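You operate a simulated robot arm through the tools that you are given. There is no shell and no other tool.

You are at the controls of a simulated two-armed robot. One attempt, no reset.

TASK
Clean up after mixing: soap the sponge, wipe the tile, rinse the red brush and hang it up.
Fine: the low table's purple sponge, soap and DRY rack; rinse in the purple cup; sponge back in its corner; leave the other cups and brushes. What is to be rubbed or washed off counts as gone when no trace of it is left.

It is judged by the outcome, as a careful person would: the job done as asked, and still so three seconds after it is handed in. It fails if anything else is knocked over, pushed out of place, dropped, spilled or broken.

THE ROBOT
Two 7-joint arms with fingered hands on one trunk that stands fixed in place. Base frame: the origin is at the foot of the trunk, x ahead of it, y to its left, z up. Readings come in m, degrees, newtons and seconds.
The left shoulder is at [0.07, 0.166, 0.943], the right one opposite. With the tool pointing down near the work surface each hand reaches from about 0.1 to 0.96 m from the base axis, measured 20 degrees to its own side. Payload 4.1 kg a hand.
The tool frame of a hand sits at the grasp point between the pads (the TCP): z along the fingers, y along the line on which they close. The tips reach 0.032 m beyond it. The gripper opens to 0.108 m; its body begins 0.038 m behind the TCP. The gripper is a hand of 4 fingers: y runs from the thumb to the fingers, the wrist lies at [-0.016, -0.108, -0.186] in the tool frame, and closing takes about 1.5 s.
Orientation is that of the tool frame in the base frame, as a unit quaternion [w, x, y, z]. With the fingers straight down and the wrist toward the robot, the tool's x, y and z point along [0, 1, 0], [1, 0, 0] and [0, 0, -1] of the base frame.

THE INTERFACE
- The arms move only by the tool move_arm. It takes "left_commands", "right_commands" or both (then of equal length, played together; a hand with none holds still); each is a list of rows, each a list of 7 numbers: the turn, a rotation vector about the tool's x, y, z in units of 4 degrees (1.0 is 4 degrees), then the shift along the tool's x, y, z in units of 30 mm (1.0 is 30 mm), then the opening, from 0 (shut) to 1 (fully open). In form: [[ax, ay, az, x, y, z, hand], ...]. A call has 1 to 20 rows; each row shifts and turns the commanded pose from where the row before left it, along the tool's axes as they then stand. A call with a number of a shift or a turn outside -1 to 1 is refused whole. Each row takes 0.2 s and may step no farther than 0.05 m and 8.6 degrees from the row before; otherwise, or with a gripper value out of range, the whole call is refused. Where a pose cannot be reached the arm comes as near as it can. A force on the tool above 40 N (or 10 N above the force at the start of the call, whichever is more), or a blocked arm, ends the call early, and 0.2 s more pass. The fingers move at their own pace (about 0.045 m/s each) and stop on an object; they squeeze with about 28 N. The grip force told is the motor's: it shows also when the fingers shut on nothing. Time passes only in rows, and 0.2 s behind the last, so rows that do not move let the fingers close. The reply holds the time, the measured pose of the TCP, the force on the tool along the base axes, the opening and the grip force, in the units named above and with some noise, with the torque about the TCP (base axes, N m) and any sound that the robot's microphone picked up.
- Cameras (640 x 400 px; columns grow to the right, rows downward): "scene" is now at [0.1374, -0.0505, 1.1689]; the picture's right is [-0.32, -0.95, 0.00], its down [-0.49, 0.17, -0.86] and it looks along [0.81, -0.27, -0.52] (base axes); focal length 214 px, centre (320, 200). "left" rides on the left gripper at [-0.064, -0.093, -0.132] in its tool frame; the picture's right is [-0.80, -0.28, 0.53], its down [0.55, -0.71, 0.45] and it looks along [0.25, 0.65, 0.72] (tool axes); focal length 247 px, centre (320, 200). "right" rides on the right gripper at [0.064, -0.093, -0.132] in its tool frame; the picture's right is [-0.80, 0.28, -0.53], its down [-0.55, -0.71, 0.45] and it looks along [-0.25, 0.65, 0.72] (tool axes); focal length 247 px, centre (320, 200). There is no depth. A picture from a camera that has moved, and an enlarged one, comes with that camera's place and axes in the base frame and with its lens. The place of the scene camera against the robot may be out by one fixed shift of up to 0.025 m in any direction.
- camera(camera): a new picture of that camera. The clock stands still meanwhile.
- raise_lower(by): slides the trunk up (or, below 0, down) by that many m; the arms and the scene camera ride with it, the base frame stays. It gives what a move gives, with no picture.
- set_grasp(shape, hand): the hand has 4 fingers and takes this shape, open, in about a second: jaw (thumb against the fingers, like two jaws); tri (thumb and two fingers); tip (a fingertip pinch); poke (one finger out to press); point (the index stretched); flat (the hand flat); cup (the hand cupped); fist (a fist). The gripper value then closes the fingers along that shape, each until it touches; the sizes above hold for jaw. It gives what a move gives, with no picture.
- head_to(pan, tilt): turns the head with the scene camera to pan (to the left, within 86 degrees either way) and tilt (down, from -29 to 69), counted from straight ahead of the robot. It gives what a move gives.
- zoom(camera, box): a new picture of the part [left, top, right, bottom] of that camera's present view, enlarged. The clock stands still meanwhile.
- close_job(): hands the job in; it is judged then, once.

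Places have to be worked out from the pictures, the camera data and where the tool is seen. Open the grippers and draw the arms clear of the work before you hand the job in, unless the task says otherwise.

The tools are called after "Request:" as a command line: name --argument value ..., lists and objects as JSON in quotes. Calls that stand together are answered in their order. move_arm: Moves the arms, as the interface text tells. Its arguments: {"type":"object","properties":{"left_commands":{"type":"array","items":{"type":"array","items":{"type":"number"}}},"right_commands":{"type":"array","items":{"type":"array","items":{"type":"number"}}}},"required":[]} The other tools are called the same way: raise_lower (by) moves the trunk up or down; set_grasp (shape, hand) gives the hand a shape; head_to (pan, tilt) turns the head that bears the scene camera; camera (camera) takes a picture; zoom (camera, box) takes an enlarged picture of a part of a camera's view; close_job () hands the job in.

At the start:

```text
time_s: 0.0
left_tool_pos: [0.6224, 0.0469, 1.0879]
left_tcp_rot: [0.0, 0.707, 0.707, -0.001]
left_contact_force: [-0.1, -0.1, 0.0]
left_ft_torque: [0.01, -0.02, 0.01]
left_grip_width: 0.1072
left_gripper_force: 0.2
left_shape: jaw
right_tool_pos: [0.4512, -0.4977, 1.1097]
right_tcp_rot: [0.0, 0.706, 0.708, 0.0]
right_contact_force: [0.3, 1.5, -0.4]
right_ft_torque: [-0.01, 0.01, -0.03]
right_grip_width: 0.1075
right_gripper_force: 0.1
right_shape: jaw
trunk travel left (down, up): [-0.45, 0.49]
head pan, tilt (commanded): [-18.6, 31.2]
```

scene: 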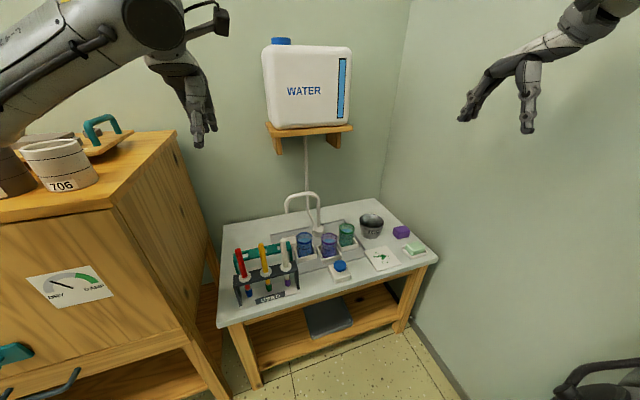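
right: 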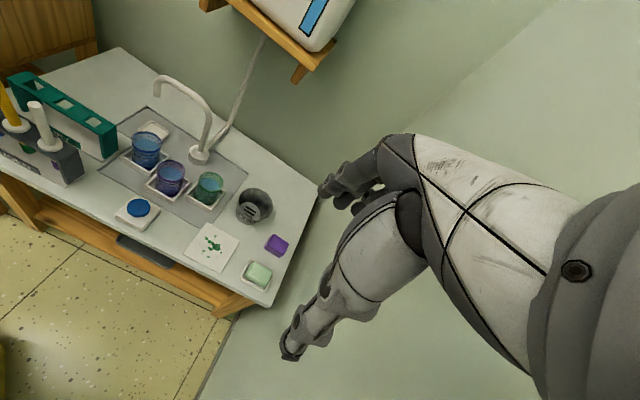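
left: 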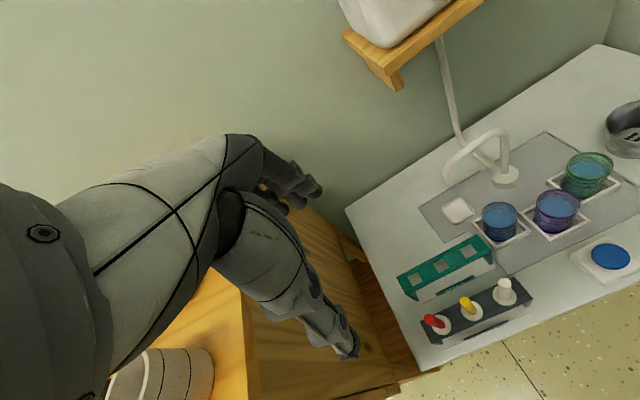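

I start by looking closer at the low table: racks, cups, tile, sponge and soap.

Request:
zoom --camera "scene" --box '[210, 180, 450, 330]'

Request:
zoom --camera "right" --box '[0, 40, 340, 320]'

Request:
zoom --camera "left" --box '[340, 40, 640, 380]'

```text
2.67 times, centred on (330, 255) of scene
camera zoom: at [0.1374, -0.0505, 1.1689], right [-0.32, -0.95, 0.0], down [-0.49, 0.17, -0.86], along [0.81, -0.27, -0.52], focal length 572 px, centre (293, 53)
```

zoom: 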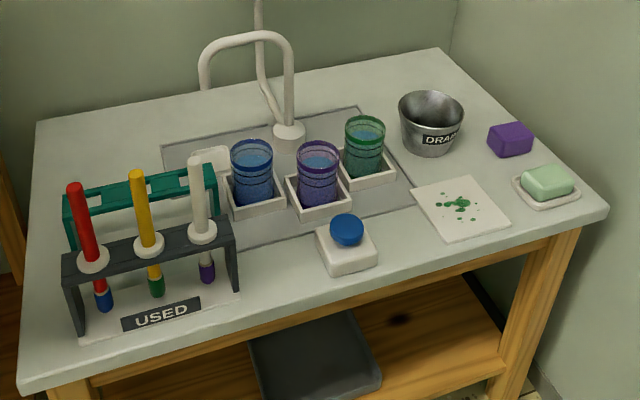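

```text
1.43 times, centred on (170, 180) of right
camera zoom: at [0.3596, -0.4354, 1.2397], right [0.28, -0.8, 0.53], down [-0.71, -0.55, -0.45], along [0.65, -0.25, -0.72], focal length 353 px, centre (534, 229)
```

zoom: 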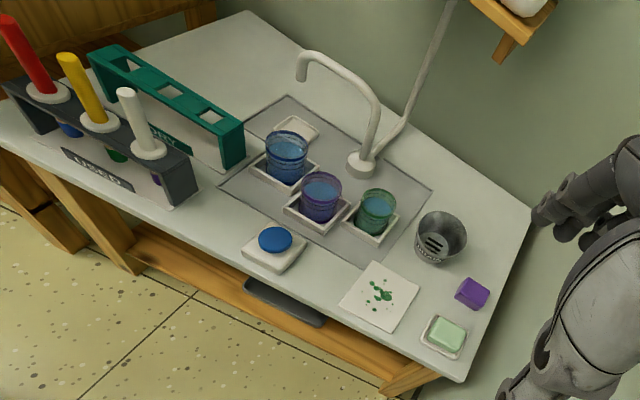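

```text
1.18 times, centred on (490, 210) of left
camera zoom: at [0.5288, -0.0181, 1.2188], right [-0.28, -0.8, -0.53], down [-0.71, 0.55, -0.45], along [0.65, 0.25, -0.72], focal length 291 px, centre (120, 188)
```

zoom: 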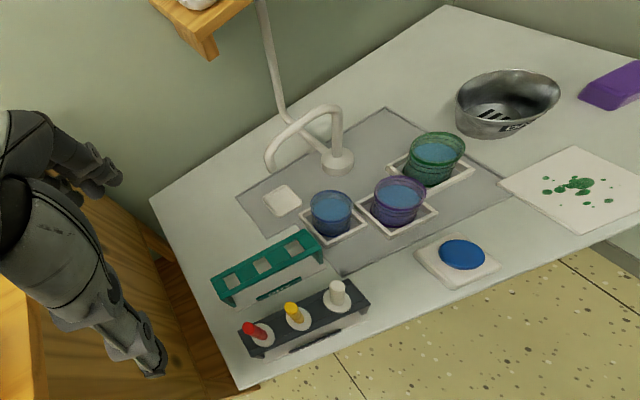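

The table top seems to lie near z = 0.57 and the purple cup rim near [0.70, -0.26, 0.64]. I look around with the head to see the other places and anything that could be in the way.

Request:
head_to --pan 30 --tilt 30

Request:
camera --camera "scene"

Request:
head_to --pan -18 --tilt 45

Request:
camera --camera "scene"

```text
time_s: 1.2
left_tool_pos: [0.6209, 0.0465, 1.0879]
left_tcp_rot: [-0.001, 0.707, 0.707, 0.0]
left_contact_force: [-0.3, -0.3, -0.1]
left_ft_torque: [0.01, -0.01, 0.0]
left_grip_width: 0.1077
left_gripper_force: 0.0
left_shape: jaw
right_tool_pos: [0.4518, -0.4988, 1.1089]
right_tcp_rot: [0.0, 0.706, 0.708, 0.001]
right_contact_force: [-1.2, 0.6, -0.6]
right_ft_torque: [0.01, 0.0, 0.0]
right_grip_width: 0.1076
right_gripper_force: 0.1
right_shape: jaw
trunk travel left (down, up): [-0.45, 0.49]
head pan, tilt (commanded): [30.0, 30.0]
```

```text
taken
camera scene: at [0.1305, 0.0233, 1.1708], right [0.5, -0.87, 0.0], down [-0.43, -0.25, -0.87], along [0.75, 0.43, -0.5], focal length 214 px, centre (320, 200)
```

scene: 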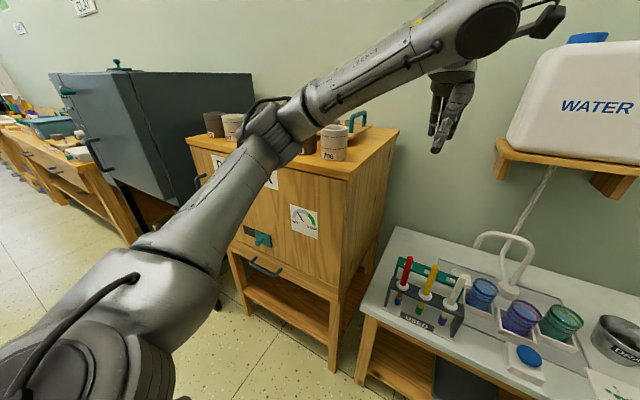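

```text
time_s: 2.3
left_tool_pos: [0.6223, 0.0471, 1.0878]
left_tcp_rot: [0.0, 0.707, 0.707, 0.0]
left_contact_force: [-0.4, 0.1, -0.3]
left_ft_torque: [-0.02, 0.03, 0.01]
left_grip_width: 0.1077
left_gripper_force: 0.1
left_shape: jaw
right_tool_pos: [0.4525, -0.4985, 1.1075]
right_tcp_rot: [0.0, 0.706, 0.708, 0.0]
right_contact_force: [-0.5, -0.1, -0.3]
right_ft_torque: [-0.01, 0.0, 0.0]
right_grip_width: 0.1079
right_gripper_force: 0.1
right_shape: jaw
trunk travel left (down, up): [-0.45, 0.49]
head pan, tilt (commanded): [-18.0, 45.0]
```

```text
taken
camera scene: at [0.1295, -0.0469, 1.1482], right [-0.31, -0.95, 0.0], down [-0.67, 0.22, -0.71], along [0.67, -0.22, -0.71], focal length 214 px, centre (320, 200)
```

scene: 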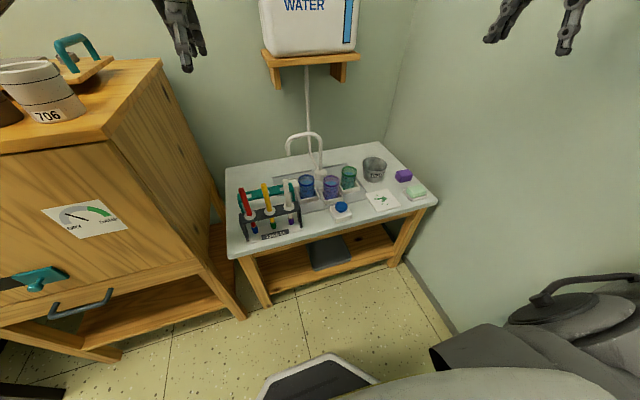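

The room holds other stations that do not concern this job. I zoom into the racks and the sponge corner.

Request:
zoom --camera "scene" --box '[230, 160, 310, 250]'

Request:
zoom --camera "scene" --box '[290, 150, 450, 230]'

Request:
zoom --camera "left" --box '[380, 180, 560, 360]'

Request:
zoom --camera "right" --box '[100, 100, 310, 310]'

```text
4.44 times, centred on (270, 205) of scene
camera zoom: at [0.1295, -0.0469, 1.1482], right [-0.31, -0.95, 0.0], down [-0.67, 0.22, -0.71], along [0.67, -0.22, -0.71], focal length 953 px, centre (542, 178)
```

zoom: 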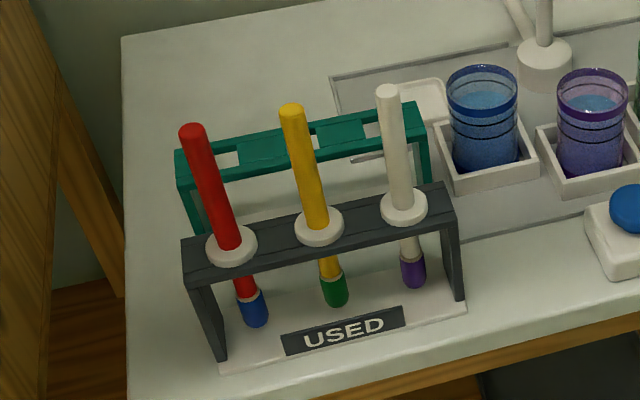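

```text
4.00 times, centred on (370, 190) of scene
camera zoom: at [0.1295, -0.0469, 1.1482], right [-0.31, -0.95, 0.0], down [-0.67, 0.22, -0.71], along [0.67, -0.22, -0.71], focal length 858 px, centre (120, 240)
```

zoom: 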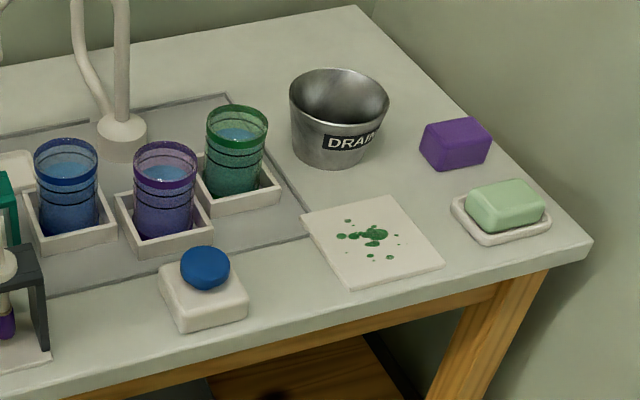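

```text
2.22 times, centred on (470, 270) of left
camera zoom: at [0.5288, -0.0181, 1.2188], right [-0.28, -0.8, -0.53], down [-0.71, 0.55, -0.45], along [0.65, 0.25, -0.72], focal length 549 px, centre (-13, 44)
```

zoom: 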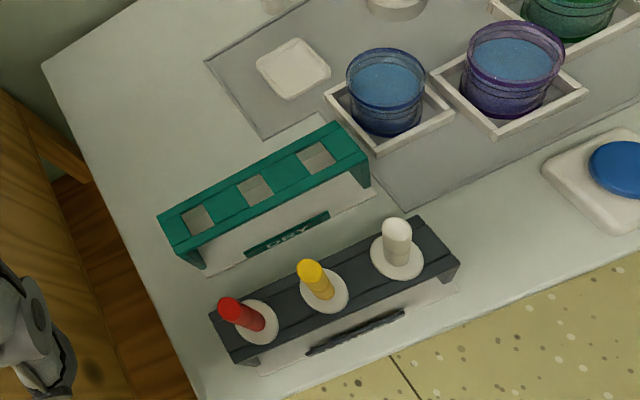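

```text
1.90 times, centred on (205, 205) of right
camera zoom: at [0.3596, -0.4354, 1.2397], right [0.28, -0.8, 0.53], down [-0.71, -0.55, -0.45], along [0.65, -0.25, -0.72], focal length 470 px, centre (539, 190)
```

zoom: 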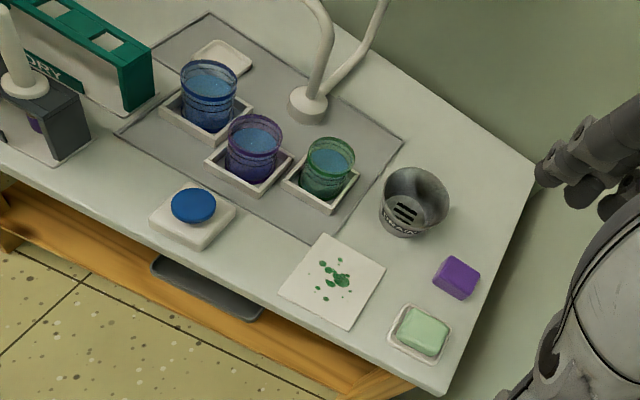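

The layout so far: sponge about [0.70, -0.59], soap about [0.60, -0.575], tile centre about [0.61, -0.44], red brush about [0.60, 0.044] with its top at 0.756, DRY holes at x≈0.70. I zoom closer on the sponge and soap for their sizes.

Request:
zoom --camera "right" --box '[240, 210, 320, 310]'

Request:
zoom --camera "scene" --box '[355, 150, 445, 220]'

Request:
zoom --camera "right" --box '[250, 100, 500, 380]'

```text
4.00 times, centred on (280, 260) of right
camera zoom: at [0.3596, -0.4354, 1.2397], right [0.28, -0.8, 0.53], down [-0.71, -0.55, -0.45], along [0.65, -0.25, -0.72], focal length 988 px, centre (480, -40)
```

zoom: 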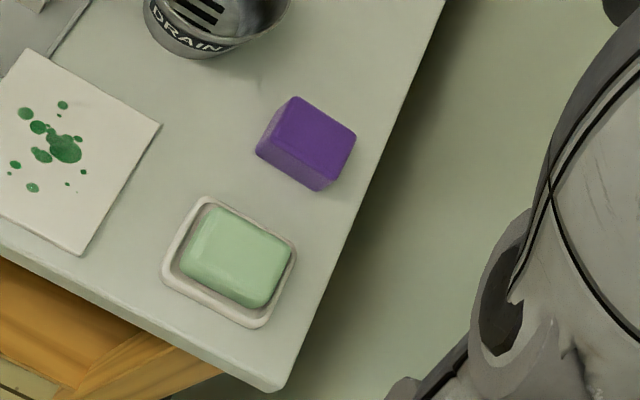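

```text
5.71 times, centred on (400, 185) of scene
camera zoom: at [0.1295, -0.0469, 1.1482], right [-0.31, -0.95, 0.0], down [-0.67, 0.22, -0.71], along [0.67, -0.22, -0.71], focal length 1226 px, centre (-137, 286)
```

zoom: 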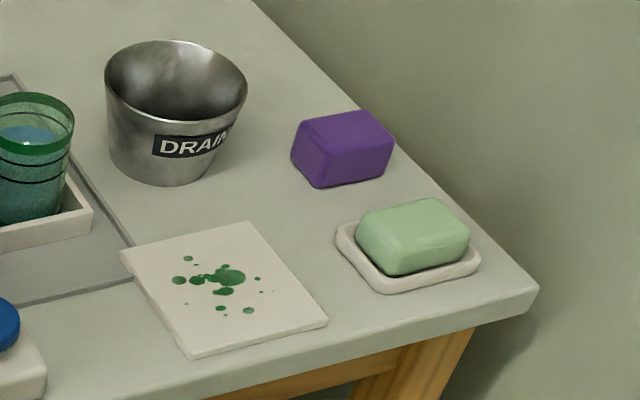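

```text
1.43 times, centred on (375, 240) of right
camera zoom: at [0.3596, -0.4354, 1.2397], right [0.28, -0.8, 0.53], down [-0.71, -0.55, -0.45], along [0.65, -0.25, -0.72], focal length 353 px, centre (241, 143)
```

zoom: 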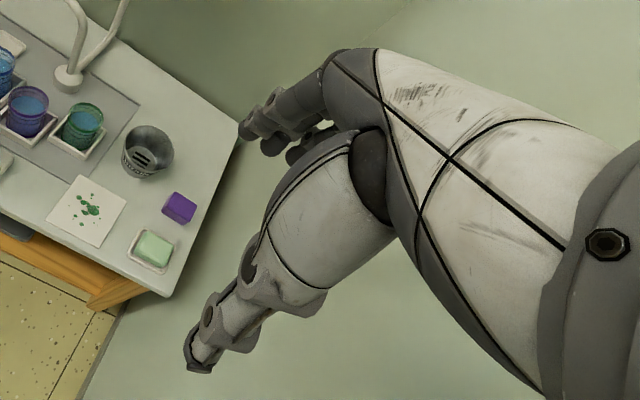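

The sponge looks about 36 mm deep (x), 55 mm wide (y), 37 mm tall, centred near [0.70, -0.589]. I move the right hand over it at a safe height, watching the forces, to refine this from nearer.

Request:
move_arm --right_commands '[[0, 0, 0, -0.15, 0.4, 0.6, 1], [0, 0, 0, -0.15, 0.4, 0.6, 1], [0, 0, 0, -0.15, 0.4, 0.6, 1], [0, 0, 0, -0.15, 0.4, 0.6, 1], [0, 0, 0, -0.15, 0.4, 0.6, 1], [0, 0, 0, -0.15, 0.4, 0.6, 1], [0, 0, 0, -0.15, 0.4, 0.6, 1], [0, 0, 0, -0.15, 0.4, 0.6, 1], [0, 0, 0, -0.15, 0.4, 0.6, 1], [0, 0, 0, -0.15, 0.4, 0.6, 1], [0, 0, 0, -0.15, 0.4, 0.6, 1], [0, 0, 0, -0.15, 0.4, 0.6, 1], [0, 0, 0, -0.15, 0.4, 0.6, 1], [0, 0, 0, -0.15, 0.4, 0.6, 1], [0, 0, 0, -0.15, 0.4, 0.6, 1], [0, 0, 0, -0.15, 0.4, 0.6, 1]]'

Request:
camera --camera "right"

Request:
camera --camera "scene"

```text
time_s: 5.7
left_tool_pos: [0.6224, 0.0467, 1.0878]
left_tcp_rot: [0.0, 0.707, 0.707, -0.001]
left_contact_force: [0.2, 0.5, 0.2]
left_ft_torque: [0.0, 0.02, 0.0]
left_grip_width: 0.1077
left_gripper_force: 0.0
left_shape: jaw
right_tool_pos: [0.6452, -0.5694, 0.8197]
right_tcp_rot: [0.001, 0.706, 0.708, 0.0]
right_contact_force: [-0.5, 0.0, -0.3]
right_ft_torque: [-0.01, 0.02, 0.01]
right_grip_width: 0.1076
right_gripper_force: 0.0
right_shape: jaw
trunk travel left (down, up): [-0.45, 0.49]
head pan, tilt (commanded): [-18.0, 45.0]
```

```text
taken
camera right: at [0.5524, -0.5061, 0.9511], right [0.28, -0.8, 0.53], down [-0.71, -0.55, -0.45], along [0.65, -0.25, -0.72], focal length 247 px, centre (320, 200)
```

right: 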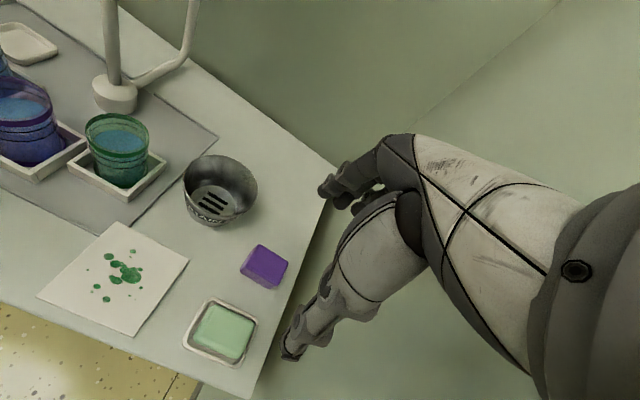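

```text
taken
camera scene: at [0.1301, -0.0473, 1.1481], right [-0.31, -0.95, 0.0], down [-0.67, 0.22, -0.71], along [0.67, -0.22, -0.71], focal length 214 px, centre (320, 200)
```

scene: 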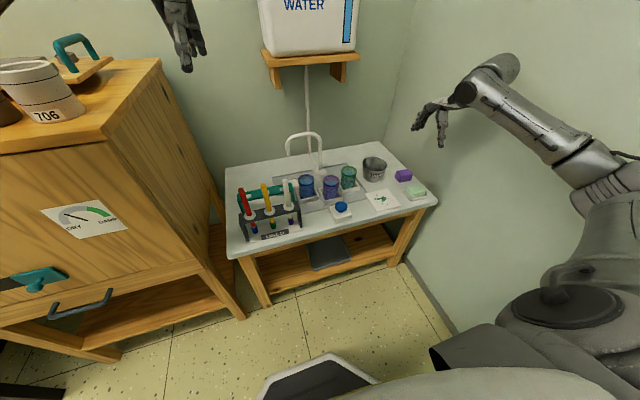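

No contact; the hand hovers clear. I zoom the right camera on the sponge and soap from here for better measures.

Request:
zoom --camera "right" --box '[170, 220, 330, 380]'

Request:
zoom --camera "scene" --box '[360, 80, 480, 220]'

```text
2.50 times, centred on (250, 300) of right
camera zoom: at [0.5524, -0.5061, 0.9511], right [0.28, -0.8, 0.53], down [-0.71, -0.55, -0.45], along [0.65, -0.25, -0.72], focal length 617 px, centre (495, -50)
```

zoom: 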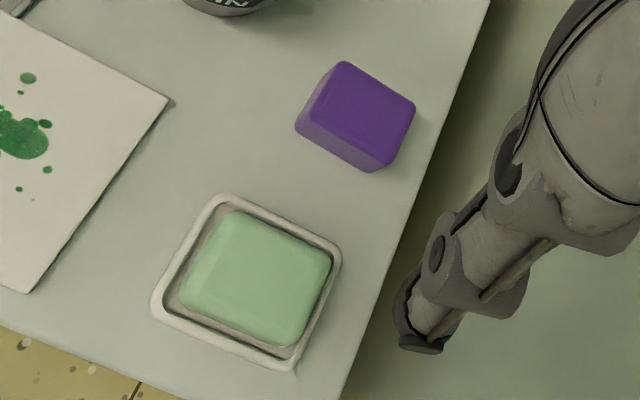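

```text
2.86 times, centred on (420, 150) of scene
camera zoom: at [0.1301, -0.0473, 1.1481], right [-0.31, -0.95, 0.0], down [-0.67, 0.22, -0.71], along [0.67, -0.22, -0.71], focal length 613 px, centre (34, 343)
```

zoom: 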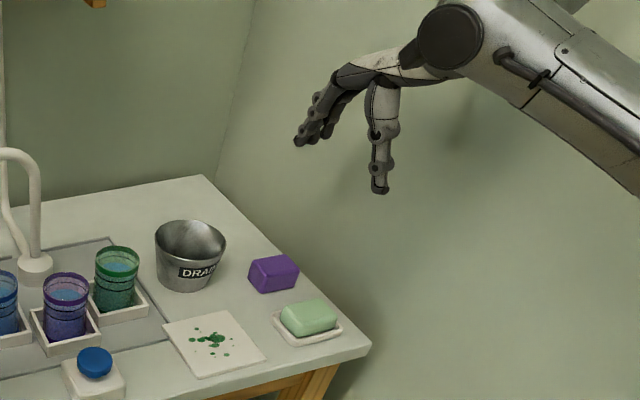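

Sponge refined: x 0.684–0.721, y −0.562…−0.617, top z ≈ 0.603. I move over it to z ≈ 0.70 with the hand partly open, then check.

Request:
move_arm --right_commands '[[0, 0, 0, -0.15, 0.38, 0.5, 0.85], [0, 0, 0, -0.15, 0.38, 0.5, 0.75], [0, 0, 0, -0.15, 0.38, 0.5, 0.75], [0, 0, 0, -0.15, 0.38, 0.5, 0.75], [0, 0, 0, -0.15, 0.38, 0.5, 0.75], [0, 0, 0, 0, 0, 0.5, 0.75], [0, 0, 0, 0, 0, 0.5, 0.75], [0, 0, 0, 0, 0, 0.5, 0.75]]'

Request:
camera --camera "right"

Request:
zoom --camera "scene" --box '[340, 100, 460, 220]'

```text
time_s: 7.5
left_tool_pos: [0.6205, 0.0466, 1.0882]
left_tcp_rot: [0.0, 0.707, 0.707, 0.0]
left_contact_force: [0.5, -0.4, -0.2]
left_ft_torque: [-0.04, -0.02, -0.01]
left_grip_width: 0.1074
left_gripper_force: 0.0
left_shape: jaw
right_tool_pos: [0.7011, -0.5914, 0.699]
right_tcp_rot: [0.0, 0.707, 0.707, 0.0]
right_contact_force: [-1.0, -0.7, 0.0]
right_ft_torque: [0.03, -0.01, 0.01]
right_grip_width: 0.0811
right_gripper_force: 0.1
right_shape: jaw
trunk travel left (down, up): [-0.45, 0.49]
head pan, tilt (commanded): [-18.0, 45.0]
```

```text
taken
camera right: at [0.6085, -0.529, 0.8305], right [0.28, -0.8, 0.53], down [-0.71, -0.55, -0.45], along [0.65, -0.25, -0.72], focal length 247 px, centre (320, 200)
```

right: 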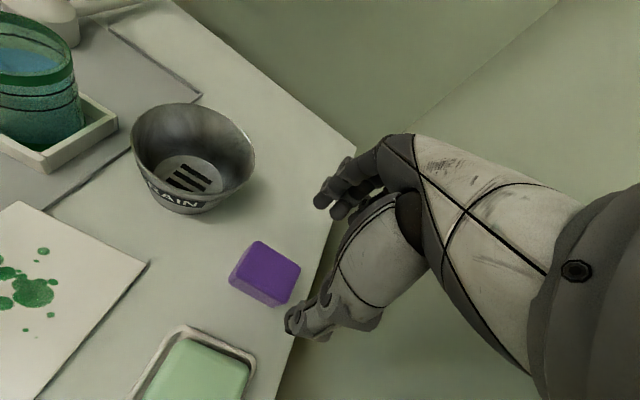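

```text
3.33 times, centred on (400, 160) of scene
camera zoom: at [0.1297, -0.0473, 1.1482], right [-0.31, -0.95, 0.0], down [-0.67, 0.22, -0.71], along [0.67, -0.22, -0.71], focal length 715 px, centre (53, 333)
```

zoom: 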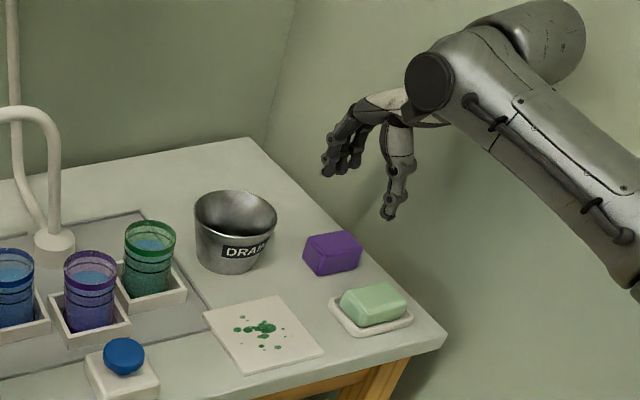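

The sponge lies between the finger planes. I descend to z ≈ 0.63 and check.

Request:
move_arm --right_commands '[[0, 0, 0, 0, 0.03, 0.4, 0.72], [0, 0, 0, 0, 0.03, 0.4, 0.72], [0, 0, 0, 0, 0, 0.4, 0.72], [0, 0, 0, 0, 0, 0.4, 0.72], [0, 0, 0, 0, 0, 0.4, 0.72], [0, 0, 0, 0, 0, 0.3, 0.72]]'

Request:
camera --camera "right"

Request:
zoom --camera "scene" --box '[360, 120, 450, 210]'

```text
time_s: 8.9
left_tool_pos: [0.6217, 0.0476, 1.0889]
left_tcp_rot: [-0.001, 0.707, 0.707, 0.001]
left_contact_force: [-0.9, -1.1, 0.1]
left_ft_torque: [0.0, 0.0, -0.03]
left_grip_width: 0.1076
left_gripper_force: 0.0
left_shape: jaw
right_tool_pos: [0.7037, -0.5921, 0.6325]
right_tcp_rot: [0.001, 0.706, 0.708, 0.0]
right_contact_force: [0.3, 0.0, 0.2]
right_ft_torque: [0.02, -0.03, -0.03]
right_grip_width: 0.078
right_gripper_force: 0.1
right_shape: jaw
trunk travel left (down, up): [-0.45, 0.49]
head pan, tilt (commanded): [-18.0, 45.0]
```

```text
taken
camera right: at [0.6105, -0.5297, 0.7635], right [0.28, -0.8, 0.53], down [-0.71, -0.55, -0.45], along [0.65, -0.25, -0.72], focal length 247 px, centre (320, 200)
```

right: 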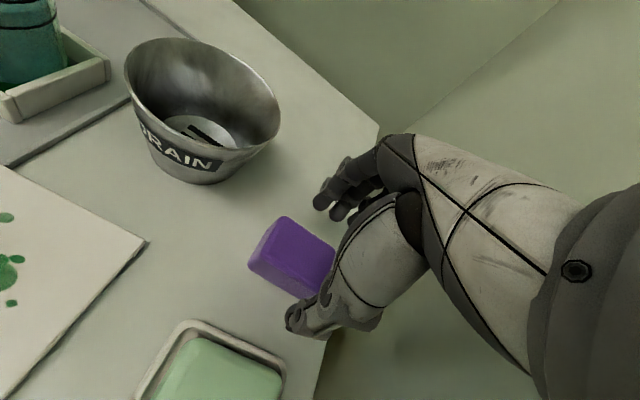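

```text
4.44 times, centred on (405, 165) of scene
camera zoom: at [0.1296, -0.0471, 1.1482], right [-0.31, -0.95, 0.0], down [-0.67, 0.22, -0.71], along [0.67, -0.22, -0.71], focal length 953 px, centre (-58, 356)
```

zoom: 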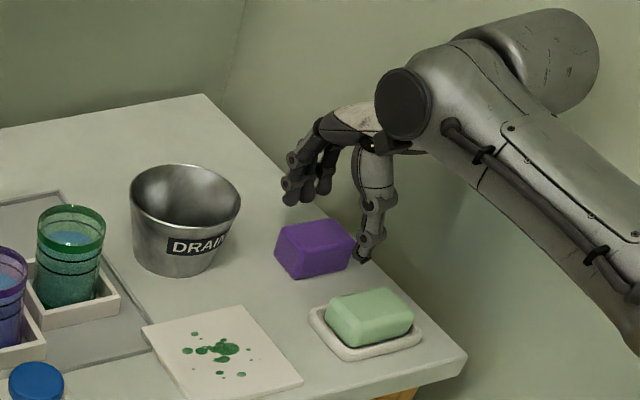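

The thumb is in front of and the fingers behind the sponge, no contact yet. I go down to z ≈ 0.617 (tips about 14 mm above the table) and close.

Request:
move_arm --right_commands '[[0, 0, 0, 0.05, 0, 0.3, 0.72], [0, 0, 0, 0.03, 0, 0.22, 0.72], [0, 0, 0, 0, 0, 0, 0.5], [0, 0, 0, 0, 0, 0, 0.3], [0, 0, 0, 0, 0, 0, 0.2], [0, 0, 0, 0, 0, 0, 0.1], [0, 0, 0, 0, 0, 0, 0], [0, 0, 0, 0, 0, 0, 0], [0, 0, 0, 0, 0, 0, 0], [0, 0, 0, 0, 0, 0, 0]]'

Request:
camera --camera "right"

Request:
zoom --camera "scene" --box '[360, 120, 450, 210]'

```text
time_s: 11.1
left_tool_pos: [0.6223, 0.0471, 1.088]
left_tcp_rot: [0.0, 0.707, 0.707, 0.0]
left_contact_force: [-0.8, 0.0, -0.8]
left_ft_torque: [0.0, 0.02, -0.01]
left_grip_width: 0.1074
left_gripper_force: 0.2
left_shape: jaw
right_tool_pos: [0.7029, -0.5907, 0.6168]
right_tcp_rot: [0.0, 0.706, 0.708, 0.001]
right_contact_force: [0.1, -0.1, -0.2]
right_ft_torque: [-0.02, 0.01, 0.02]
right_grip_width: 0.039
right_gripper_force: 28.7
right_shape: jaw
trunk travel left (down, up): [-0.45, 0.49]
head pan, tilt (commanded): [-18.0, 45.0]
```

```text
taken
camera right: at [0.6104, -0.5271, 0.7476], right [0.28, -0.8, 0.53], down [-0.71, -0.55, -0.45], along [0.65, -0.25, -0.72], focal length 247 px, centre (320, 200)
```

right: 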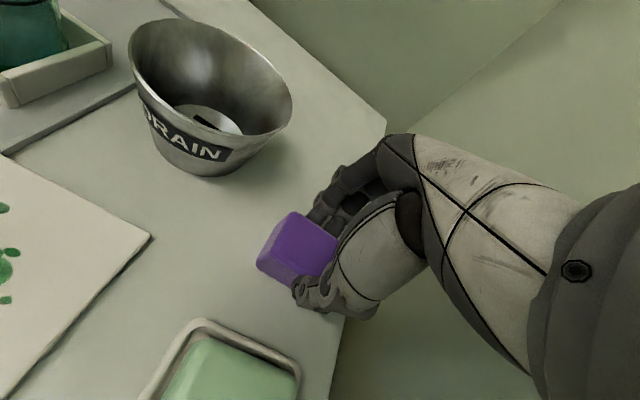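

```text
4.44 times, centred on (405, 165) of scene
camera zoom: at [0.1296, -0.047, 1.1482], right [-0.31, -0.95, 0.0], down [-0.67, 0.22, -0.71], along [0.67, -0.22, -0.71], focal length 953 px, centre (-58, 356)
```

zoom: 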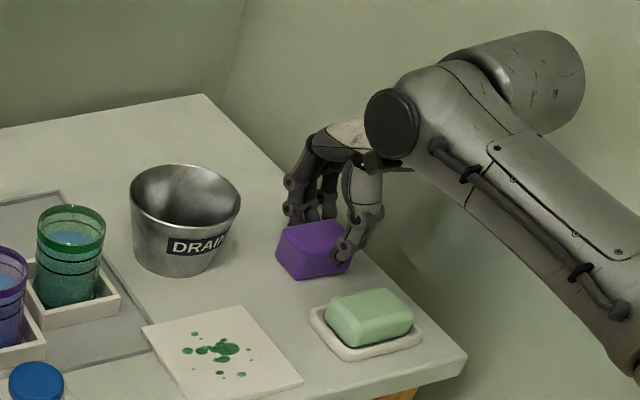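

The grip closed at 39 mm with 28.7 N: the sponge is held. Pick-up pose noted: [0.703, −0.591, 0.617]. I lift it by 6 cm and look.

Request:
move_arm --right_commands '[[0, 0, 0, 0, 0, -0.3, 0], [0, 0, 0, 0, 0, -0.4, 0], [0, 0, 0, 0, 0, -0.4, 0], [0, 0, 0, 0, 0, -0.4, 0], [0, 0, 0, 0, 0, -0.4, 0], [0, 0, 0, 0, 0, -0.1, 0]]'

Request:
camera --camera "right"

Request:
zoom --camera "scene" --box '[360, 120, 450, 210]'

```text
time_s: 12.5
left_tool_pos: [0.6223, 0.0477, 1.0864]
left_tcp_rot: [0.001, 0.707, 0.707, 0.0]
left_contact_force: [0.0, 0.4, 0.4]
left_ft_torque: [0.03, 0.02, -0.01]
left_grip_width: 0.1075
left_gripper_force: 0.0
left_shape: jaw
right_tool_pos: [0.7029, -0.5915, 0.6755]
right_tcp_rot: [0.0, 0.707, 0.708, -0.001]
right_contact_force: [0.1, -0.3, -0.1]
right_ft_torque: [0.03, 0.01, -0.01]
right_grip_width: 0.0391
right_gripper_force: 28.0
right_shape: jaw
trunk travel left (down, up): [-0.45, 0.49]
head pan, tilt (commanded): [-18.0, 45.0]
```

```text
taken
camera right: at [0.6103, -0.5272, 0.8076], right [0.28, -0.8, 0.53], down [-0.71, -0.55, -0.45], along [0.65, -0.25, -0.72], focal length 247 px, centre (320, 200)
```

right: 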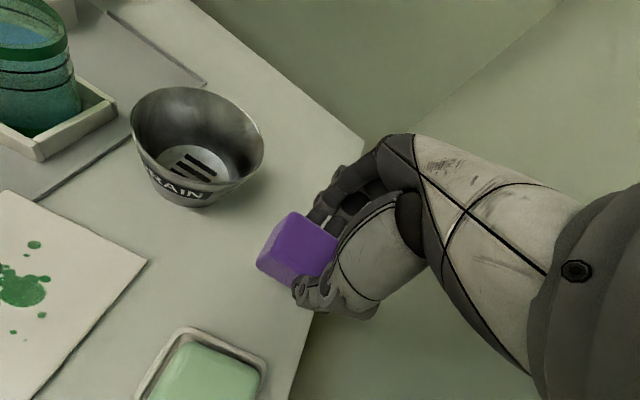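

```text
4.44 times, centred on (405, 165) of scene
camera zoom: at [0.1296, -0.0471, 1.1482], right [-0.31, -0.95, 0.0], down [-0.67, 0.22, -0.71], along [0.67, -0.22, -0.71], focal length 953 px, centre (-58, 356)
```

zoom: 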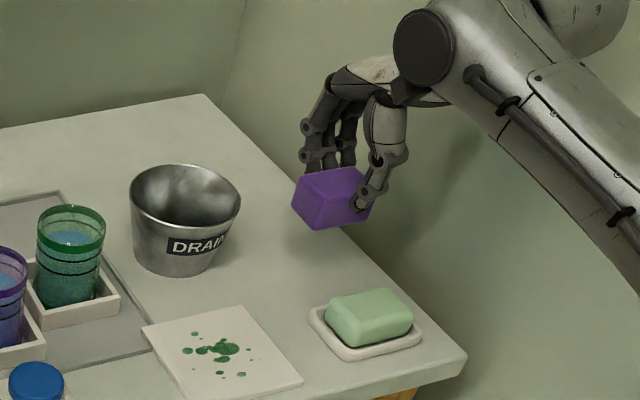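

The sponge is firmly held. I move it over the soap (centre about [0.604, −0.580]) at this height.

Request:
move_arm --right_commands '[[0, 0, 0, 0.08, -0.66, 0, 0], [0, 0, 0, 0.08, -0.66, 0, 0], [0, 0, 0, 0.08, -0.66, 0, 0], [0, 0, 0, 0.08, -0.66, 0, 0], [0, 0, 0, 0.06, -0.66, 0, 0], [0, 0, 0, 0, 0, 0.3, 0]]'

Request:
camera --camera "right"

Request:
zoom --camera "scene" --box '[360, 140, 450, 220]'

```text
time_s: 13.9
left_tool_pos: [0.6209, 0.0471, 1.0877]
left_tcp_rot: [-0.001, 0.707, 0.707, -0.001]
left_contact_force: [0.5, 0.6, 0.5]
left_ft_torque: [-0.01, 0.02, 0.03]
left_grip_width: 0.1078
left_gripper_force: 0.1
left_shape: jaw
right_tool_pos: [0.6048, -0.5794, 0.666]
right_tcp_rot: [0.0, 0.707, 0.707, 0.0]
right_contact_force: [0.4, 0.1, -0.7]
right_ft_torque: [-0.02, -0.01, 0.0]
right_grip_width: 0.0388
right_gripper_force: 27.4
right_shape: jaw
trunk travel left (down, up): [-0.45, 0.49]
head pan, tilt (commanded): [-18.0, 45.0]
```

```text
taken
camera right: at [0.5116, -0.5154, 0.7974], right [0.28, -0.8, 0.53], down [-0.71, -0.55, -0.45], along [0.65, -0.25, -0.72], focal length 247 px, centre (320, 200)
```

right: 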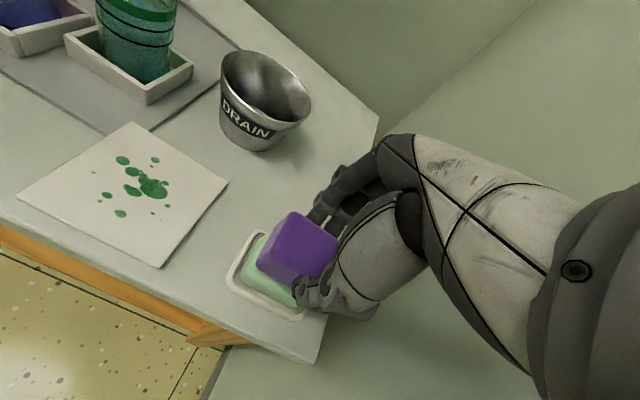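

```text
5.00 times, centred on (405, 180) of scene
camera zoom: at [0.13, -0.0472, 1.1481], right [-0.31, -0.95, 0.0], down [-0.67, 0.22, -0.71], along [0.67, -0.22, -0.71], focal length 1072 px, centre (-105, 300)
```

zoom: 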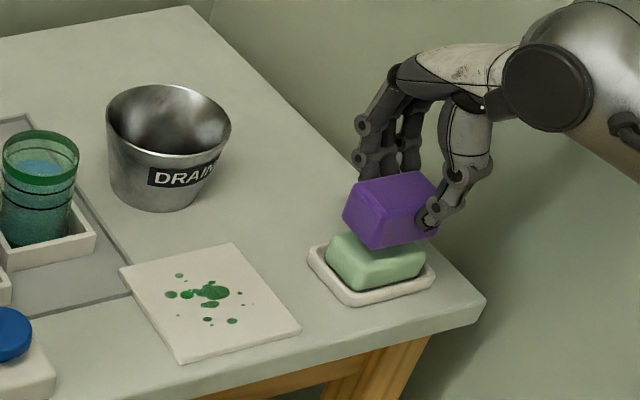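

The sponge is right over the soap, with maybe 18 mm of air. I come down 12 mm and feel for contact.

Request:
move_arm --right_commands '[[0, 0, 0, 0, 0, 0.2, 0], [0, 0, 0, 0, 0, 0.2, 0], [0, 0, 0, 0, 0, 0, 0]]'

Request:
move_arm --right_commands '[[0, 0, 0, 0, 0, 0.08, 0], [0, 0, 0, 0, 0, 0, 0]]'

Request:
move_arm --right_commands '[[0, 0, 0, 0, 0, 0.08, 0], [0, 0, 0, 0, 0, 0, 0]]'

```text
time_s: 14.7
left_tool_pos: [0.622, 0.047, 1.0873]
left_tcp_rot: [0.0, 0.707, 0.707, 0.001]
left_contact_force: [0.4, -0.7, -0.5]
left_ft_torque: [0.0, 0.01, 0.03]
left_grip_width: 0.1075
left_gripper_force: 0.1
left_shape: jaw
right_tool_pos: [0.6039, -0.578, 0.6545]
right_tcp_rot: [0.0, 0.707, 0.708, 0.0]
right_contact_force: [0.6, 0.4, 0.9]
right_ft_torque: [0.0, 0.0, 0.04]
right_grip_width: 0.0389
right_gripper_force: 28.0
right_shape: jaw
trunk travel left (down, up): [-0.45, 0.49]
head pan, tilt (commanded): [-18.0, 45.0]
```

```text
time_s: 15.3
left_tool_pos: [0.6218, 0.0481, 1.0877]
left_tcp_rot: [0.0, 0.707, 0.707, 0.0]
left_contact_force: [0.0, 0.4, 0.3]
left_ft_torque: [0.01, -0.01, -0.02]
left_grip_width: 0.1077
left_gripper_force: 0.0
left_shape: jaw
right_tool_pos: [0.6029, -0.579, 0.6523]
right_tcp_rot: [0.0, 0.706, 0.708, 0.0]
right_contact_force: [-0.9, 0.5, -0.6]
right_ft_torque: [0.01, 0.04, 0.01]
right_grip_width: 0.0389
right_gripper_force: 27.5
right_shape: jaw
trunk travel left (down, up): [-0.45, 0.49]
head pan, tilt (commanded): [-18.0, 45.0]
```

```text
time_s: 15.9
left_tool_pos: [0.621, 0.0476, 1.0875]
left_tcp_rot: [0.0, 0.706, 0.708, -0.001]
left_contact_force: [0.3, 0.8, -0.6]
left_ft_torque: [0.03, 0.0, -0.01]
left_grip_width: 0.1077
left_gripper_force: 0.2
left_shape: jaw
right_tool_pos: [0.6039, -0.5781, 0.6506]
right_tcp_rot: [0.0, 0.707, 0.708, 0.001]
right_contact_force: [0.0, -0.1, 4.1]
right_ft_torque: [-0.03, 0.02, 0.0]
right_grip_width: 0.0388
right_gripper_force: 28.0
right_shape: jaw
trunk travel left (down, up): [-0.45, 0.49]
head pan, tilt (commanded): [-18.0, 45.0]
```

Contact at TCP z ≈ 0.6505 with about 4 N upward. I press a touch more and rub gently with short strokes, ending where I began.

Request:
move_arm --right_commands '[[0, 0, 0, 0, 0, 0.03, 0], [0, 0, 0, 0.2, 0, 0, 0], [0, 0, 0, 0.2, 0, 0, 0], [0, 0, 0, -0.2, 0, 0, 0], [0, 0, 0, -0.2, 0, 0, 0], [0, 0, 0, -0.2, 0, 0, 0], [0, 0, 0, -0.2, 0, 0, 0], [0, 0, 0, 0.2, 0, 0, 0], [0, 0, 0, 0.2, 0, 0, 0], [0, 0, 0, 0, 0, 0, 0]]'

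Request:
camera --camera "right"

Request:
zoom --camera "scene" --box '[360, 140, 450, 220]'

```text
time_s: 18.1
left_tool_pos: [0.6209, 0.0471, 1.0886]
left_tcp_rot: [0.0, 0.707, 0.707, 0.0]
left_contact_force: [0.4, 0.4, -0.2]
left_ft_torque: [0.0, -0.01, 0.0]
left_grip_width: 0.1074
left_gripper_force: 0.0
left_shape: jaw
right_tool_pos: [0.6043, -0.5807, 0.6503]
right_tcp_rot: [0.001, 0.707, 0.707, 0.0]
right_contact_force: [-0.9, -3.5, 9.1]
right_ft_torque: [-0.17, -0.04, 0.02]
right_grip_width: 0.0393
right_gripper_force: 27.9
right_shape: jaw
trunk travel left (down, up): [-0.45, 0.49]
head pan, tilt (commanded): [-18.0, 45.0]
```

```text
taken
camera right: at [0.5106, -0.5167, 0.7811], right [0.28, -0.8, 0.53], down [-0.71, -0.55, -0.45], along [0.65, -0.25, -0.72], focal length 247 px, centre (320, 200)
```

right: 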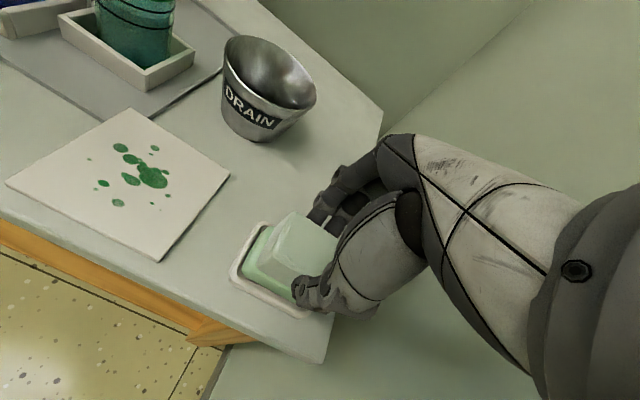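

```text
5.00 times, centred on (405, 180) of scene
camera zoom: at [0.1285, -0.0467, 1.1484], right [-0.31, -0.95, 0.0], down [-0.67, 0.22, -0.71], along [0.67, -0.22, -0.71], focal length 1072 px, centre (-105, 300)
```

zoom: 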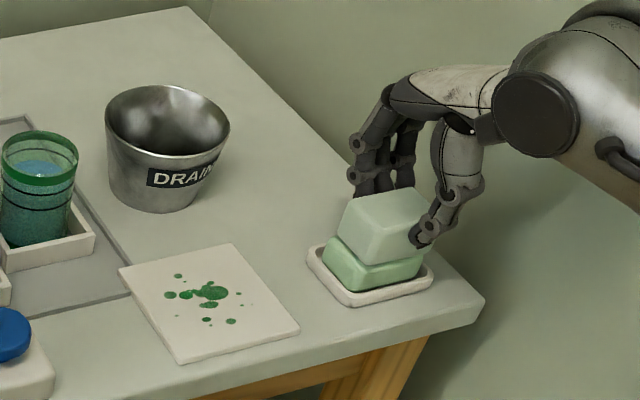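

The sponge has turned pale and soapy. I lift off the soap and check that the soap and dish stayed in place.

Request:
move_arm --right_commands '[[0, 0, 0, 0, 0, -0.1, 0], [0, 0, 0, 0, 0, -0.3, 0], [0, 0, 0, 0, 0, -0.4, 0], [0, 0, 0, 0, 0, -0.4, 0], [0, 0, 0, 0.6, 0, 0, 0], [0, 0, 0, 0.8, 0, 0, 0], [0, 0, 0, 0.8, 0, 0, 0], [0, 0, 0, 0.8, 0, 0, 0], [0, 0, 0, 0.8, 0, 0, 0], [0, 0, 0, 0.6, 0, 0, 0], [0, 0, 0, 0, 0, 0, 0]]'

Request:
camera --camera "right"

Request:
zoom --camera "scene" --box '[345, 140, 450, 220]'

```text
time_s: 20.5
left_tool_pos: [0.6232, 0.0474, 1.0886]
left_tcp_rot: [0.001, 0.707, 0.707, 0.0]
left_contact_force: [0.0, -0.4, -0.5]
left_ft_torque: [0.01, -0.01, -0.01]
left_grip_width: 0.1078
left_gripper_force: 0.1
left_shape: jaw
right_tool_pos: [0.6043, -0.447, 0.6852]
right_tcp_rot: [0.0, 0.707, 0.707, 0.001]
right_contact_force: [0.3, -0.4, -0.8]
right_ft_torque: [0.0, -0.02, -0.01]
right_grip_width: 0.0395
right_gripper_force: 27.8
right_shape: jaw
trunk travel left (down, up): [-0.45, 0.49]
head pan, tilt (commanded): [-18.0, 45.0]
```

```text
taken
camera right: at [0.5121, -0.3831, 0.816], right [0.28, -0.8, 0.53], down [-0.71, -0.55, -0.45], along [0.65, -0.25, -0.72], focal length 247 px, centre (320, 200)
```

right: 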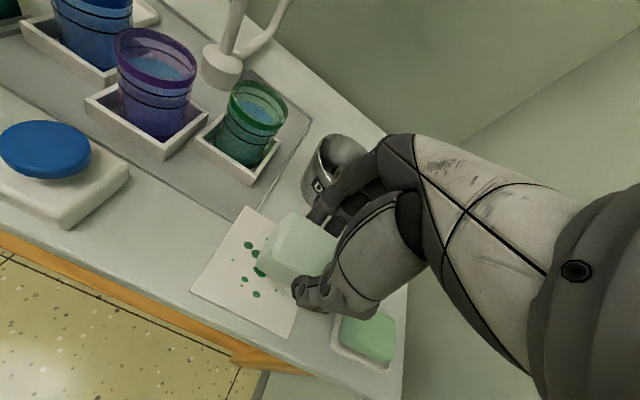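

```text
5.00 times, centred on (398, 180) of scene
camera zoom: at [0.1295, -0.0471, 1.1482], right [-0.31, -0.95, 0.0], down [-0.67, 0.22, -0.71], along [0.67, -0.22, -0.71], focal length 1072 px, centre (-68, 300)
```

zoom: 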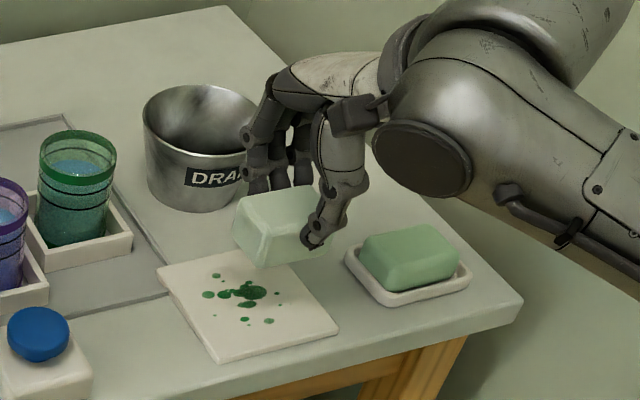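

Soap and dish are unmoved. I lower over the tile to just above the expected contact height.

Request:
move_arm --right_commands '[[0, 0, 0, 0, 0, 0.4, 0], [0, 0, 0, 0, 0, 0.4, 0], [0, 0, 0, 0, 0, 0.4, 0], [0, 0, 0, 0, 0, 0.4, 0], [0, 0, 0, 0, 0, 0.1, 0], [0, 0, 0, 0, 0, 0, 0]]'

Request:
move_arm --right_commands '[[0, 0, 0, 0, 0, 0.1, 0], [0, 0, 0, 0, 0, 0, 0]]'

Request:
zoom --camera "scene" --box '[345, 140, 450, 220]'

```text
time_s: 21.9
left_tool_pos: [0.6224, 0.0468, 1.0873]
left_tcp_rot: [0.0, 0.707, 0.708, -0.001]
left_contact_force: [0.4, -0.2, -0.3]
left_ft_torque: [0.0, 0.01, -0.01]
left_grip_width: 0.1075
left_gripper_force: 0.1
left_shape: jaw
right_tool_pos: [0.6038, -0.4472, 0.6352]
right_tcp_rot: [0.0, 0.706, 0.708, 0.0]
right_contact_force: [-0.4, -0.7, -0.2]
right_ft_torque: [-0.04, 0.0, -0.01]
right_grip_width: 0.0394
right_gripper_force: 28.0
right_shape: jaw
trunk travel left (down, up): [-0.45, 0.49]
head pan, tilt (commanded): [-18.0, 45.0]
```

```text
time_s: 22.5
left_tool_pos: [0.6227, 0.0475, 1.0877]
left_tcp_rot: [0.0, 0.707, 0.707, 0.0]
left_contact_force: [0.3, -0.6, -0.4]
left_ft_torque: [-0.02, -0.03, -0.01]
left_grip_width: 0.1076
left_gripper_force: 0.1
left_shape: jaw
right_tool_pos: [0.6033, -0.4465, 0.6313]
right_tcp_rot: [0.0, 0.706, 0.708, 0.0]
right_contact_force: [-0.2, -0.1, -0.3]
right_ft_torque: [0.04, 0.01, 0.0]
right_grip_width: 0.0392
right_gripper_force: 28.3
right_shape: jaw
trunk travel left (down, up): [-0.45, 0.49]
head pan, tilt (commanded): [-18.0, 45.0]
```

```text
5.00 times, centred on (398, 180) of scene
camera zoom: at [0.1295, -0.047, 1.1482], right [-0.31, -0.95, 0.0], down [-0.67, 0.22, -0.71], along [0.67, -0.22, -0.71], focal length 1072 px, centre (-68, 300)
```

zoom: 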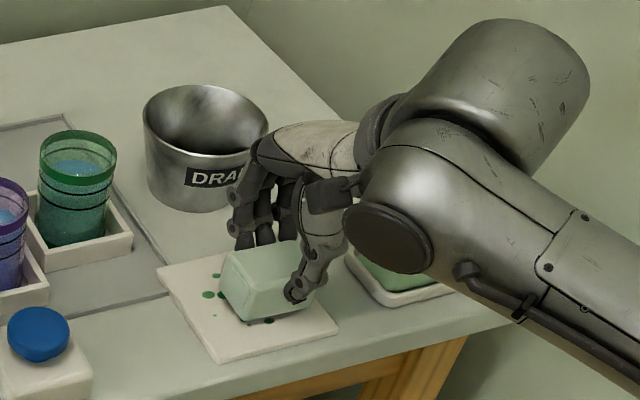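

No contact yet; I go on in 2 mm steps.

Request:
move_arm --right_commands '[[0, 0, 0, 0, 0, 0.07, 0], [0, 0, 0, 0, 0, 0, 0]]'

Request:
move_arm --right_commands '[[0, 0, 0, 0, 0, 0.07, 0], [0, 0, 0, 0, 0, 0, 0]]'

Request:
move_arm --right_commands '[[0, 0, 0, 0, 0, 0.05, 0], [0, 0, 0, 0, 0, 0, 0]]'

```text
time_s: 23.1
left_tool_pos: [0.6216, 0.0477, 1.0881]
left_tcp_rot: [0.0, 0.708, 0.706, 0.0]
left_contact_force: [-0.3, 0.1, 0.0]
left_ft_torque: [0.03, 0.04, -0.01]
left_grip_width: 0.1077
left_gripper_force: 0.0
left_shape: jaw
right_tool_pos: [0.603, -0.4476, 0.6289]
right_tcp_rot: [0.0, 0.706, 0.708, 0.0]
right_contact_force: [0.2, -0.6, -0.3]
right_ft_torque: [-0.04, 0.0, -0.01]
right_grip_width: 0.0394
right_gripper_force: 28.0
right_shape: jaw
trunk travel left (down, up): [-0.45, 0.49]
head pan, tilt (commanded): [-18.0, 45.0]
```

```text
time_s: 23.7
left_tool_pos: [0.6222, 0.0486, 1.0886]
left_tcp_rot: [0.0, 0.707, 0.707, -0.001]
left_contact_force: [-0.1, 0.9, 0.4]
left_ft_torque: [-0.03, 0.0, 0.02]
left_grip_width: 0.1075
left_gripper_force: 0.1
left_shape: jaw
right_tool_pos: [0.6034, -0.4474, 0.6268]
right_tcp_rot: [-0.001, 0.707, 0.707, 0.0]
right_contact_force: [-0.6, 0.4, 0.3]
right_ft_torque: [0.02, 0.01, -0.01]
right_grip_width: 0.0393
right_gripper_force: 27.7
right_shape: jaw
trunk travel left (down, up): [-0.45, 0.49]
head pan, tilt (commanded): [-18.0, 45.0]
```

```text
time_s: 24.3
left_tool_pos: [0.6212, 0.0478, 1.0888]
left_tcp_rot: [0.0, 0.707, 0.707, 0.0]
left_contact_force: [-0.2, -0.2, -0.2]
left_ft_torque: [0.02, 0.0, 0.0]
left_grip_width: 0.1073
left_gripper_force: 0.0
left_shape: jaw
right_tool_pos: [0.603, -0.4475, 0.6258]
right_tcp_rot: [0.001, 0.706, 0.708, 0.0]
right_contact_force: [1.3, -0.3, 0.8]
right_ft_torque: [0.02, -0.01, -0.04]
right_grip_width: 0.0394
right_gripper_force: 28.2
right_shape: jaw
trunk travel left (down, up): [-0.45, 0.49]
head pan, tilt (commanded): [-18.0, 45.0]
```

Still free at z ≈ 0.626; I keep stepping down.

Request:
move_arm --right_commands '[[0, 0, 0, 0, 0, 0.05, 0], [0, 0, 0, 0, 0, 0, 0]]'

Request:
move_arm --right_commands '[[0, 0, 0, 0, 0, 0.05, 0], [0, 0, 0, 0, 0, 0, 0]]'

```text
time_s: 24.9
left_tool_pos: [0.621, 0.047, 1.0877]
left_tcp_rot: [-0.001, 0.707, 0.707, 0.0]
left_contact_force: [-0.7, 0.2, -0.5]
left_ft_torque: [0.01, 0.03, -0.01]
left_grip_width: 0.1075
left_gripper_force: 0.1
left_shape: jaw
right_tool_pos: [0.6041, -0.447, 0.6228]
right_tcp_rot: [0.0, 0.706, 0.708, 0.0]
right_contact_force: [-0.2, 0.5, -0.3]
right_ft_torque: [0.0, -0.01, -0.02]
right_grip_width: 0.0391
right_gripper_force: 28.4
right_shape: jaw
trunk travel left (down, up): [-0.45, 0.49]
head pan, tilt (commanded): [-18.0, 45.0]
```

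```text
time_s: 25.5
left_tool_pos: [0.6217, 0.0467, 1.0889]
left_tcp_rot: [0.0, 0.707, 0.707, 0.0]
left_contact_force: [-0.3, -0.3, 0.5]
left_ft_torque: [0.03, -0.01, 0.0]
left_grip_width: 0.1075
left_gripper_force: 0.1
left_shape: jaw
right_tool_pos: [0.6026, -0.4471, 0.6238]
right_tcp_rot: [0.0, 0.708, 0.707, 0.001]
right_contact_force: [0.6, -1.4, 4.2]
right_ft_torque: [-0.04, 0.0, -0.02]
right_grip_width: 0.0394
right_gripper_force: 28.1
right_shape: jaw
trunk travel left (down, up): [-0.45, 0.49]
head pan, tilt (commanded): [-18.0, 45.0]
```

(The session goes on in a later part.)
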